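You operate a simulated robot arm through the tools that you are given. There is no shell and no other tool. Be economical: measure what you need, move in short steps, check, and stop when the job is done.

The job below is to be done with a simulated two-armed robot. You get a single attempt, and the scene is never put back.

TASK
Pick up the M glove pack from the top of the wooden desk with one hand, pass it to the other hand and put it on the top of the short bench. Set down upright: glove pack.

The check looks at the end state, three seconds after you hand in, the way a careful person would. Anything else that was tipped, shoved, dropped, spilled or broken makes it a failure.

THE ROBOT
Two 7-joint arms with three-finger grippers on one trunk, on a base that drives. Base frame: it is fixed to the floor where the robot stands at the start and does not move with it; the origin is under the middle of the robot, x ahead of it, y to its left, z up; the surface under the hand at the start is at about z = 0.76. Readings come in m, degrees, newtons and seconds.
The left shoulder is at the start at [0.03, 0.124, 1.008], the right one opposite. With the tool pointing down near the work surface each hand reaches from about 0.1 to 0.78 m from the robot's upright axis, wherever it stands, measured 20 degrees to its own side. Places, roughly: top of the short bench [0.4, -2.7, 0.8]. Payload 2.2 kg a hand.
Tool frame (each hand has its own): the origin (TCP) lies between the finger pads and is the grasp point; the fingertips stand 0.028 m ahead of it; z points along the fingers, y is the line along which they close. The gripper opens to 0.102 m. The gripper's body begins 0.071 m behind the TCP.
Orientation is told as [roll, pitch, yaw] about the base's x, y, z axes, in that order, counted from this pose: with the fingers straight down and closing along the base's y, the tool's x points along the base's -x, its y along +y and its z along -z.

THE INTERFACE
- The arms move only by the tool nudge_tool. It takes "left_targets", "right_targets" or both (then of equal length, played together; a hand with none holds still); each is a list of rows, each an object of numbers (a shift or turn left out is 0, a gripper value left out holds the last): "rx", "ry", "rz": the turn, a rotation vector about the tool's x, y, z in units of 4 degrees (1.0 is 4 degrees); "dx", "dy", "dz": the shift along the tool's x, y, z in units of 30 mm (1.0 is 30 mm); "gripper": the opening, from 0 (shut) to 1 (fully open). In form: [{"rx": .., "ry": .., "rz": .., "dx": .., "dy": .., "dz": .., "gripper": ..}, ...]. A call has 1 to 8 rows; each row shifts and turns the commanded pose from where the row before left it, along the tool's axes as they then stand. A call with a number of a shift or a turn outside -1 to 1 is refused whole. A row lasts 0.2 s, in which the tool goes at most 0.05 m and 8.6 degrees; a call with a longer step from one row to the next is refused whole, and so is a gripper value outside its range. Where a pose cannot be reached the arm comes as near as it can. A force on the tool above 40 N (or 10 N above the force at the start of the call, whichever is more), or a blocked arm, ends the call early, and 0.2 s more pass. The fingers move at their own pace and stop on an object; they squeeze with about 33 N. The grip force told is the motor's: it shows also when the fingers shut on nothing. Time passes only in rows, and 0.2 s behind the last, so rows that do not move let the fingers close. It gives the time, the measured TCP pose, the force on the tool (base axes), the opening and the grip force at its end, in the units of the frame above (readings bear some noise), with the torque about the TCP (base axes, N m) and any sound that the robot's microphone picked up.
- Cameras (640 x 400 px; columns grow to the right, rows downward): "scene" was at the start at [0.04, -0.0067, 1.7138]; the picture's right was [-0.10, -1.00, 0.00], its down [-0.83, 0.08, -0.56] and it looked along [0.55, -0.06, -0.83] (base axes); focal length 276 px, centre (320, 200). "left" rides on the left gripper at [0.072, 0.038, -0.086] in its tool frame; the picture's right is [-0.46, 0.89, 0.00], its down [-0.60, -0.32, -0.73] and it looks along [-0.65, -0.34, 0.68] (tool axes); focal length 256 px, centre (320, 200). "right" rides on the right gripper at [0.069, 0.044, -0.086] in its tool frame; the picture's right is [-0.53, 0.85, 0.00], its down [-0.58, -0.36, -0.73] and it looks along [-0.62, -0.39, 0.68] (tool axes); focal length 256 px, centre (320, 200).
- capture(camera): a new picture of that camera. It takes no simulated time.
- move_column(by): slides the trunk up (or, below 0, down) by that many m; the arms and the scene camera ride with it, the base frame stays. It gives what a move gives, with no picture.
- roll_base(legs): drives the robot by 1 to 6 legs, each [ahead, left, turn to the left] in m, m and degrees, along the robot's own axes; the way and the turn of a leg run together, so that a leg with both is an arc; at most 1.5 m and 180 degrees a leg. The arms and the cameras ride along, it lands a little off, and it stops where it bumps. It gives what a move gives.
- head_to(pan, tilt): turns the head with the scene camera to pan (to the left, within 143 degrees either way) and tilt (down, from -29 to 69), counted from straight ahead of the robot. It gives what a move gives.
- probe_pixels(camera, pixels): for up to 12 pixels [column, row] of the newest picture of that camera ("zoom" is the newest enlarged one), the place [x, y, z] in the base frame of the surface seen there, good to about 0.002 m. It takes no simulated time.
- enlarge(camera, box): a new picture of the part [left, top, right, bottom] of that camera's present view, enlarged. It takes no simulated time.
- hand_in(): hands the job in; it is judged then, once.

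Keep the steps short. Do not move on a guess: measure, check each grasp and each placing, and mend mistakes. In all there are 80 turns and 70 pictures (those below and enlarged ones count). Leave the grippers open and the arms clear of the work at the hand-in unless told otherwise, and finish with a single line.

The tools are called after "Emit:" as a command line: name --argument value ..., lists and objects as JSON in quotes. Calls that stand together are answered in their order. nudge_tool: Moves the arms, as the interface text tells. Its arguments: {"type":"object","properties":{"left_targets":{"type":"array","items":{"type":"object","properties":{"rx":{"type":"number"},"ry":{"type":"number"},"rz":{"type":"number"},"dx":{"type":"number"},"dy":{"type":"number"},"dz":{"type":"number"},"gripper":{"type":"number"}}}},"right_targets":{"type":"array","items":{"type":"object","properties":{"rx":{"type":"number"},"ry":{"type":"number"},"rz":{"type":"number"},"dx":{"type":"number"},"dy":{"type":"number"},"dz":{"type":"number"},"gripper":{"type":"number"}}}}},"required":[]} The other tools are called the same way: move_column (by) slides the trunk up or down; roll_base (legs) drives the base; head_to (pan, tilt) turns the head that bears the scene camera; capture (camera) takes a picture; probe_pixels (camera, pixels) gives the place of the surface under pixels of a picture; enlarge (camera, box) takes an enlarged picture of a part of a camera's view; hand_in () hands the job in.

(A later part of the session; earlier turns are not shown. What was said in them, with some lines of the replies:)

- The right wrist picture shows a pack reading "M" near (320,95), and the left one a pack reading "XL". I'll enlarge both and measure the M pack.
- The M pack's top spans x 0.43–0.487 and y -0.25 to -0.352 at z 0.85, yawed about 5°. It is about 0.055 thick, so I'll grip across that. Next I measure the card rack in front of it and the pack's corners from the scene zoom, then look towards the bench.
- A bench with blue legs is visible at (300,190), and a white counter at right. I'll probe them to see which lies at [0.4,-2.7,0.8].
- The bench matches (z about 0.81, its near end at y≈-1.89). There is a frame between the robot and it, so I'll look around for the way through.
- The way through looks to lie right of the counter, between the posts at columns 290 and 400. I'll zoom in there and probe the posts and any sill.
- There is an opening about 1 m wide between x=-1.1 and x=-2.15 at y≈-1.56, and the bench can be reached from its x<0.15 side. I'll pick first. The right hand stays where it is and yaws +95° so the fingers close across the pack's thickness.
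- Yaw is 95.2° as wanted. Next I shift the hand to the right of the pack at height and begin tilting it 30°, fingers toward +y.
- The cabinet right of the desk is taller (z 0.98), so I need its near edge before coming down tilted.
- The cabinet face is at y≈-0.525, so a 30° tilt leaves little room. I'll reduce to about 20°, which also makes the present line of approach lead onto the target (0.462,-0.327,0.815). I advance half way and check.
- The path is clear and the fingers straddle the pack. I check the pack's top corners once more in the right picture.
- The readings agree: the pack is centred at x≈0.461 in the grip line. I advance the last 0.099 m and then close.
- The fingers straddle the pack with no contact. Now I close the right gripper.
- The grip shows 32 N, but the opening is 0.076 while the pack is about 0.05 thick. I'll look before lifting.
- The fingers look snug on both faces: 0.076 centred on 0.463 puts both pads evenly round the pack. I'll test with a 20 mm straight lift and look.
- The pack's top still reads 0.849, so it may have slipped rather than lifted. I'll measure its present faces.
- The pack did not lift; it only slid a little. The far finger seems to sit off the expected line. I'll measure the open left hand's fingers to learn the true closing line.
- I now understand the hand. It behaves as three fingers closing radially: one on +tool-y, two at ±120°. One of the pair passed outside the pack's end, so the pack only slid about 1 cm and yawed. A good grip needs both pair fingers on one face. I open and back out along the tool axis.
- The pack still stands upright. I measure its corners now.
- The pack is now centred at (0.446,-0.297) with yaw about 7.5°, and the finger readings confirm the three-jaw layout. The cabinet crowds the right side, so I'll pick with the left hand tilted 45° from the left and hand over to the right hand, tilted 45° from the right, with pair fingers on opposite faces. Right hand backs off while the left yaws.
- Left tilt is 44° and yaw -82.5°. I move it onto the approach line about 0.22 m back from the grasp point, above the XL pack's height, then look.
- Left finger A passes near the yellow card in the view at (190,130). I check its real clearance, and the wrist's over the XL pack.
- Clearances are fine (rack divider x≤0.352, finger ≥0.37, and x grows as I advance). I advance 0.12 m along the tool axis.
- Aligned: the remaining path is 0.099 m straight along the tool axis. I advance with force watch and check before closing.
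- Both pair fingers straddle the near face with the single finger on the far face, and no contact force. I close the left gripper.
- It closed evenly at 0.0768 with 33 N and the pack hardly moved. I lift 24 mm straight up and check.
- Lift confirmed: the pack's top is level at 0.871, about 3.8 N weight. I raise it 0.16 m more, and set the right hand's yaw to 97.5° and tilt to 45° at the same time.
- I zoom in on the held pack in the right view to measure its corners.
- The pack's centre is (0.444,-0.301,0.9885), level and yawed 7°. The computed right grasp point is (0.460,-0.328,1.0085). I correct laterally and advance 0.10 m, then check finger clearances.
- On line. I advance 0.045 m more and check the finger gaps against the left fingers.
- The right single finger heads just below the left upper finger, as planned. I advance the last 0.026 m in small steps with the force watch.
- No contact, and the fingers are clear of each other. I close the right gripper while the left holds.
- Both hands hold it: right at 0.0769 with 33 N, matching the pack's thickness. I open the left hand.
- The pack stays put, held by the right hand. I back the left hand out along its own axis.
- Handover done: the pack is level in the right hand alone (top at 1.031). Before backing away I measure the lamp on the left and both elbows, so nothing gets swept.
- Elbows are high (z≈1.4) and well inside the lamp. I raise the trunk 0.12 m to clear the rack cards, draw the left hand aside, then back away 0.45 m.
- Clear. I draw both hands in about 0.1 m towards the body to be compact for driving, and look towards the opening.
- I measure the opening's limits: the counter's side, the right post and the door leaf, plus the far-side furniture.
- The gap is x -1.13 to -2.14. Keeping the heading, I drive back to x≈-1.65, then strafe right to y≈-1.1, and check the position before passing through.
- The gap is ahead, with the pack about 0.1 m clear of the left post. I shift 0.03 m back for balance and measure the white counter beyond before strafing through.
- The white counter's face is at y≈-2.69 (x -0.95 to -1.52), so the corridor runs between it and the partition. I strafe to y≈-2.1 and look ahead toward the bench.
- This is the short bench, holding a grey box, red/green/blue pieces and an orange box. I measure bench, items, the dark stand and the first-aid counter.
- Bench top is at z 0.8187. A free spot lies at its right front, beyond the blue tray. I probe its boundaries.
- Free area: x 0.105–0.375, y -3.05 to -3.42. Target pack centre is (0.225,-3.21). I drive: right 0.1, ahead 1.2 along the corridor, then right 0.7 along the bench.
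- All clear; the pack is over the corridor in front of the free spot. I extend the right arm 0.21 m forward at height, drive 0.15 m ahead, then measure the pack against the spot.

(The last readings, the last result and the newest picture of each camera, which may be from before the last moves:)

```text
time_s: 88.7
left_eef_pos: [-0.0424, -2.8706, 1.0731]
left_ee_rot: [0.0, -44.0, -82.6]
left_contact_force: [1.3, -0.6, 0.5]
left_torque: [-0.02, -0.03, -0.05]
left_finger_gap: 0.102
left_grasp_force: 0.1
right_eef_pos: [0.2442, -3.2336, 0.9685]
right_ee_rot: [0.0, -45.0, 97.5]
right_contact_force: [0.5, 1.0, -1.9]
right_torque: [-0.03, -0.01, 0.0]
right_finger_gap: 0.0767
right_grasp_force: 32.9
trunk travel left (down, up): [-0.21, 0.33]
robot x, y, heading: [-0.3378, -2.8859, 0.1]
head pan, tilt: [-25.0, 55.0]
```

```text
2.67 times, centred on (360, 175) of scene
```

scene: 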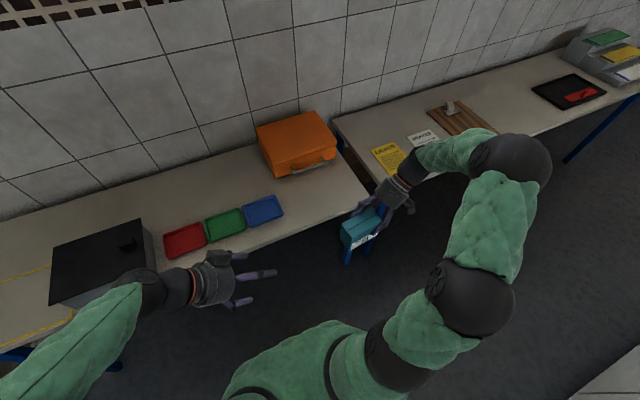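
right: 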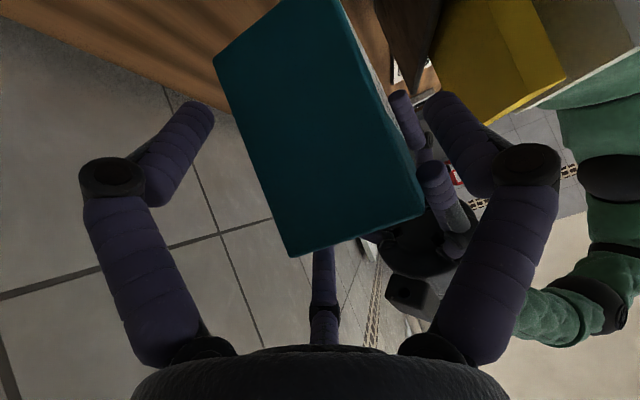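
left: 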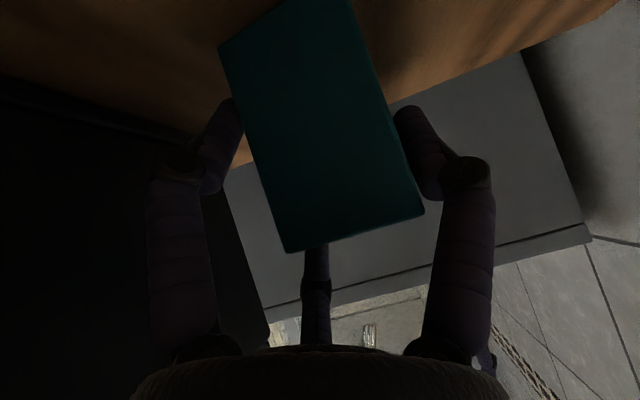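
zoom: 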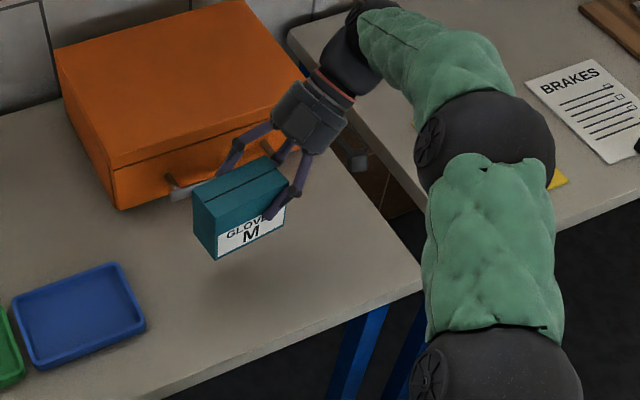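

The pack hangs over the free spot, near the orange box's handle. I measure the pack corners, the handle and the far finger.

Emit:
probe_pixels --camera "zoom" --pixels '[[196, 193], [218, 232], [268, 160], [286, 182], [217, 256], [284, 225], [197, 235], [235, 155], [225, 170], [172, 190], [230, 185], [250, 200]]'

```text
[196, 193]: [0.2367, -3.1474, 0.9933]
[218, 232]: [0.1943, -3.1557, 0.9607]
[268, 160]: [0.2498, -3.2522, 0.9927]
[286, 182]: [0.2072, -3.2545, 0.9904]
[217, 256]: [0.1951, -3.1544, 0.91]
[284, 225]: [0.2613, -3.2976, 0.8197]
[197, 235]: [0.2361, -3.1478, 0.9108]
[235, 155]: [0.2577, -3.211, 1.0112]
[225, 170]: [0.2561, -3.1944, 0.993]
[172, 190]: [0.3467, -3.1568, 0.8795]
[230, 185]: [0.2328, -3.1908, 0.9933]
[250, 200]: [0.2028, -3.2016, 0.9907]
```

The pack is level, its bottom about 0.902, with 4 cm to the handle. I lower the trunk 0.075 m, leaving about 9 mm.

Emit:
move_column --by -0.075

Emit:
capture --camera "scene"

Emit:
enlarge --camera "scene" --box '[270, 100, 390, 190]'

```text
time_s: 89.8
left_eef_pos: [-0.0438, -2.87, 0.9965]
left_ee_rot: [0.0, -44.0, -82.5]
left_contact_force: [1.2, -0.1, -0.5]
left_torque: [-0.02, -0.01, -0.02]
left_finger_gap: 0.1017
left_grasp_force: 0.1
right_eef_pos: [0.2434, -3.233, 0.8936]
right_ee_rot: [0.0, -45.1, 97.4]
right_contact_force: [-0.8, 0.5, -1.3]
right_torque: [-0.03, -0.04, -0.02]
right_finger_gap: 0.0766
right_grasp_force: 33.4
trunk travel left (down, up): [-0.135, 0.405]
robot x, y, heading: [-0.3351, -2.8861, -0.1]
head pan, tilt: [-25.0, 55.0]
```

```text
15 pictures are left
```

scene: 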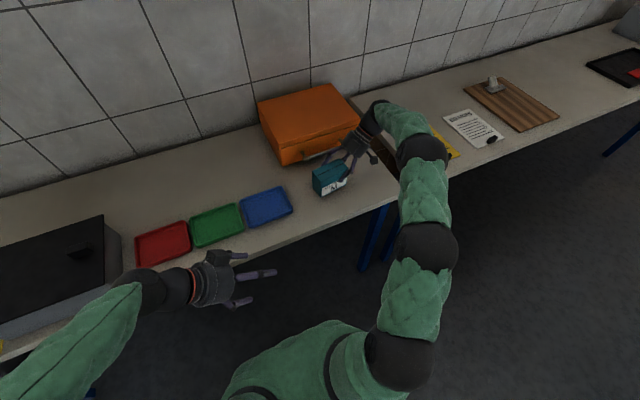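

```text
4.44 times, centred on (330, 145) of scene
```

zoom: 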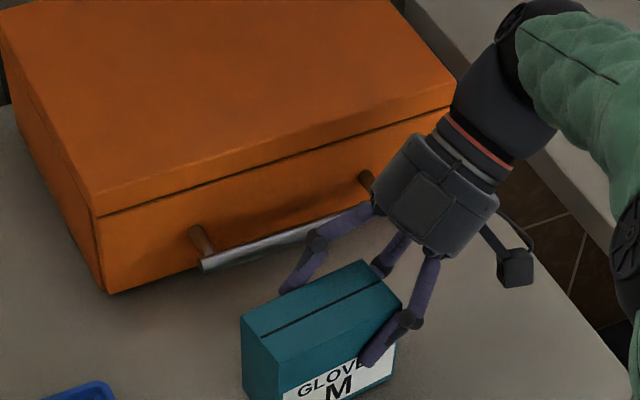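

The far finger and wrist look close to the handle and the orange box's edge. I measure that before going lower.

Emit:
probe_pixels --camera "zoom" --pixels '[[318, 240], [305, 262], [260, 255], [210, 262], [345, 218], [395, 170], [440, 140], [452, 85], [365, 180], [475, 80], [325, 285], [290, 290]]'

```text
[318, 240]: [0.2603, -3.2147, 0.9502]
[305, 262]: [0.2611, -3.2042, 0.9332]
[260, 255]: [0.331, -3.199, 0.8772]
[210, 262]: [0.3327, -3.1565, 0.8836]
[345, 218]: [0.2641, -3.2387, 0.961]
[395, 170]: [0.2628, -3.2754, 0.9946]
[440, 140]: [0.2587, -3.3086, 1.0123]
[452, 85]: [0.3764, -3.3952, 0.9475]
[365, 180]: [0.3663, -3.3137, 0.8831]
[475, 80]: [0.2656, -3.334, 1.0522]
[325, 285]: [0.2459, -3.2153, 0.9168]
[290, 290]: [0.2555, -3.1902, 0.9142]
```

Clearance is 6 cm or more. The pack's top is at 0.917, so about 8 mm remain. I lower 6 mm in 2 mm steps.

Emit:
nudge_tool --right_targets '[{"dx": 0.047, "dz": 0.047}, {"dx": 0.047, "dz": 0.047}, {"dx": 0.047, "dz": 0.047}, {}]'

Emit:
nudge_tool --right_targets '[{"dx": 0.024, "dz": 0.024}, {"dx": 0.024, "dz": 0.024}, {}]'

```text
time_s: 90.8
left_eef_pos: [-0.0438, -2.8704, 0.997]
left_ee_rot: [0.0, -44.0, -82.6]
left_contact_force: [-0.7, -1.0, -0.5]
left_torque: [-0.02, 0.01, 0.01]
left_finger_gap: 0.1019
left_grasp_force: 0.1
right_eef_pos: [0.2438, -3.2336, 0.8864]
right_ee_rot: [0.0, -45.0, 97.4]
right_contact_force: [0.6, -0.4, -2.3]
right_torque: [-0.07, -0.02, 0.03]
right_finger_gap: 0.0767
right_grasp_force: 32.7
trunk travel left (down, up): [-0.135, 0.405]
robot x, y, heading: [-0.3358, -2.8884, 0.1]
head pan, tilt: [-25.0, 55.0]
```

```text
time_s: 91.6
left_eef_pos: [-0.0443, -2.8704, 0.9967]
left_ee_rot: [-0.1, -43.9, -82.6]
left_contact_force: [0.5, 0.4, 0.2]
left_torque: [-0.03, 0.03, 0.0]
left_finger_gap: 0.1022
left_grasp_force: 0.0
right_eef_pos: [0.2426, -3.234, 0.8845]
right_ee_rot: [-0.1, -45.0, 97.5]
right_contact_force: [-0.5, -0.9, 6.4]
right_torque: [0.18, 0.35, 0.04]
right_finger_gap: 0.0765
right_grasp_force: 33.1
trunk travel left (down, up): [-0.135, 0.405]
robot x, y, heading: [-0.3365, -2.8864, 0.0]
head pan, tilt: [-25.0, 55.0]
```

Contact: the force went to +6.4 N at the expected height. I open gently, only part-way, so the lower finger stays off the bench.

Emit:
nudge_tool --right_targets '[{"gripper": 0.8}, {}, {"gripper": 0.9}, {}]'

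Emit:
enlarge --camera "scene" --box '[290, 130, 390, 200]'

Emit:
probe_pixels --camera "zoom" --pixels '[[180, 200], [205, 225], [270, 165], [250, 190], [200, 280], [300, 260], [230, 205], [160, 215]]'

```text
time_s: 92.6
left_eef_pos: [-0.0441, -2.8703, 0.9972]
left_ee_rot: [0.0, -44.1, -82.6]
left_contact_force: [0.3, -0.2, 0.2]
left_torque: [0.03, 0.04, 0.03]
left_finger_gap: 0.1019
left_grasp_force: 0.1
right_eef_pos: [0.2433, -3.2336, 0.8841]
right_ee_rot: [0.0, -45.0, 97.4]
right_contact_force: [0.0, -0.2, 0.2]
right_torque: [0.0, -0.02, 0.0]
right_finger_gap: 0.0915
right_grasp_force: 0.2
trunk travel left (down, up): [-0.135, 0.405]
robot x, y, heading: [-0.3371, -2.8875, 0.0]
head pan, tilt: [-25.0, 55.0]
```

```text
5.71 times, centred on (340, 165) of scene
```

zoom: 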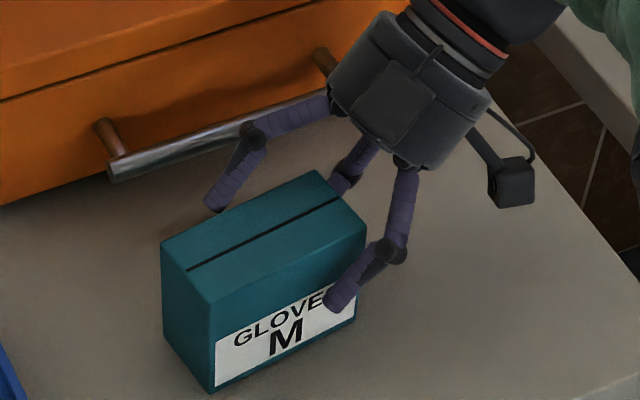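

```text
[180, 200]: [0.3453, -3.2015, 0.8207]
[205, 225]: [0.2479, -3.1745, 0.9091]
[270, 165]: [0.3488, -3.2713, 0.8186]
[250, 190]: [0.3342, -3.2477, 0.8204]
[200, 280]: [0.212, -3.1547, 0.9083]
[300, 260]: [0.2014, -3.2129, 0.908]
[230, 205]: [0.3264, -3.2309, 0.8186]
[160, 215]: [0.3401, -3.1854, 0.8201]
```

The pack stands flat (top 0.908–0.909) and is free of the fingers. I back out along the tool axis, slowly at first.

Emit:
nudge_tool --right_targets '[{"dz": -0.3}, {"dz": -0.4}, {"dz": -0.5}, {"dz": -0.8}, {"dz": -0.8}, {"dz": -0.8}, {"dz": -0.8, "gripper": 1}, {"dz": -0.8}]'

Emit:
move_column --by 0.12

Emit:
enlarge --camera "scene" --box '[230, 100, 470, 260]'

```text
time_s: 94.4
left_eef_pos: [-0.0449, -2.8708, 0.9958]
left_ee_rot: [0.1, -44.1, -82.7]
left_contact_force: [0.1, 0.2, 0.5]
left_torque: [-0.02, 0.0, 0.01]
left_finger_gap: 0.1019
left_grasp_force: 0.0
right_eef_pos: [0.2455, -3.3345, 0.9919]
right_ee_rot: [-0.1, -45.0, 97.6]
right_contact_force: [0.6, -0.1, 0.4]
right_torque: [0.01, -0.01, -0.05]
right_finger_gap: 0.102
right_grasp_force: 0.1
right hand out of reach, approached as far as the arm can: row 8
trunk travel left (down, up): [-0.135, 0.405]
robot x, y, heading: [-0.3404, -2.8864, -0.3]
head pan, tilt: [-25.0, 55.0]
```

```text
time_s: 95.9
left_eef_pos: [-0.0437, -2.8702, 1.1175]
left_ee_rot: [0.0, -44.1, -82.6]
left_contact_force: [0.9, 0.7, 0.3]
left_torque: [0.0, 0.0, -0.02]
left_finger_gap: 0.1021
left_grasp_force: 0.2
right_eef_pos: [0.2476, -3.334, 1.108]
right_ee_rot: [0.0, -45.0, 97.4]
right_contact_force: [-0.2, 0.4, 0.0]
right_torque: [0.01, -0.02, -0.02]
right_finger_gap: 0.1019
right_grasp_force: 0.0
trunk travel left (down, up): [-0.255, 0.285]
robot x, y, heading: [-0.3384, -2.8893, 0.1]
head pan, tilt: [-25.0, 55.0]
```

```text
2.50 times, centred on (350, 180) of scene
```

zoom: 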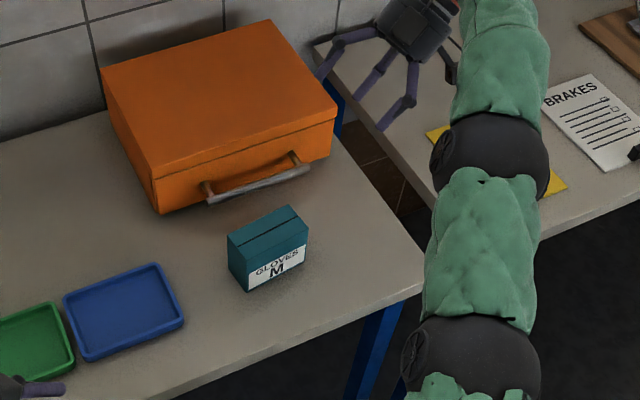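

The pack stands upright on the bench, undisturbed, with the right hand clear. I back the base off 0.15 m and hand in.

Emit:
roll_base --legs '[[-0.15, 0, 0]]'

Emit:
hand_in

```text
time_s: 97.3
left_eef_pos: [-0.1946, -2.8697, 1.117]
left_ee_rot: [0.1, -44.1, -82.7]
left_contact_force: [-0.3, 0.0, -0.2]
left_torque: [0.01, -0.05, 0.02]
left_finger_gap: 0.102
left_grasp_force: 0.0
right_eef_pos: [0.0968, -3.3337, 1.1109]
right_ee_rot: [-0.1, -45.0, 97.7]
right_contact_force: [0.2, -0.7, 0.7]
right_torque: [-0.05, -0.03, -0.03]
right_finger_gap: 0.1018
right_grasp_force: 0.2
trunk travel left (down, up): [-0.255, 0.285]
robot x, y, heading: [-0.4871, -2.8896, 0.1]
head pan, tilt: [-25.0, 55.0]
```

```text
The job is handed in.
```

The M glove pack was picked up with the left hand, passed in the air to the right hand, and now stands upright on the short bench; an earlier right-hand grip attempt only slid it about 1 cm on the desk, and I saw nothing else disturbed.
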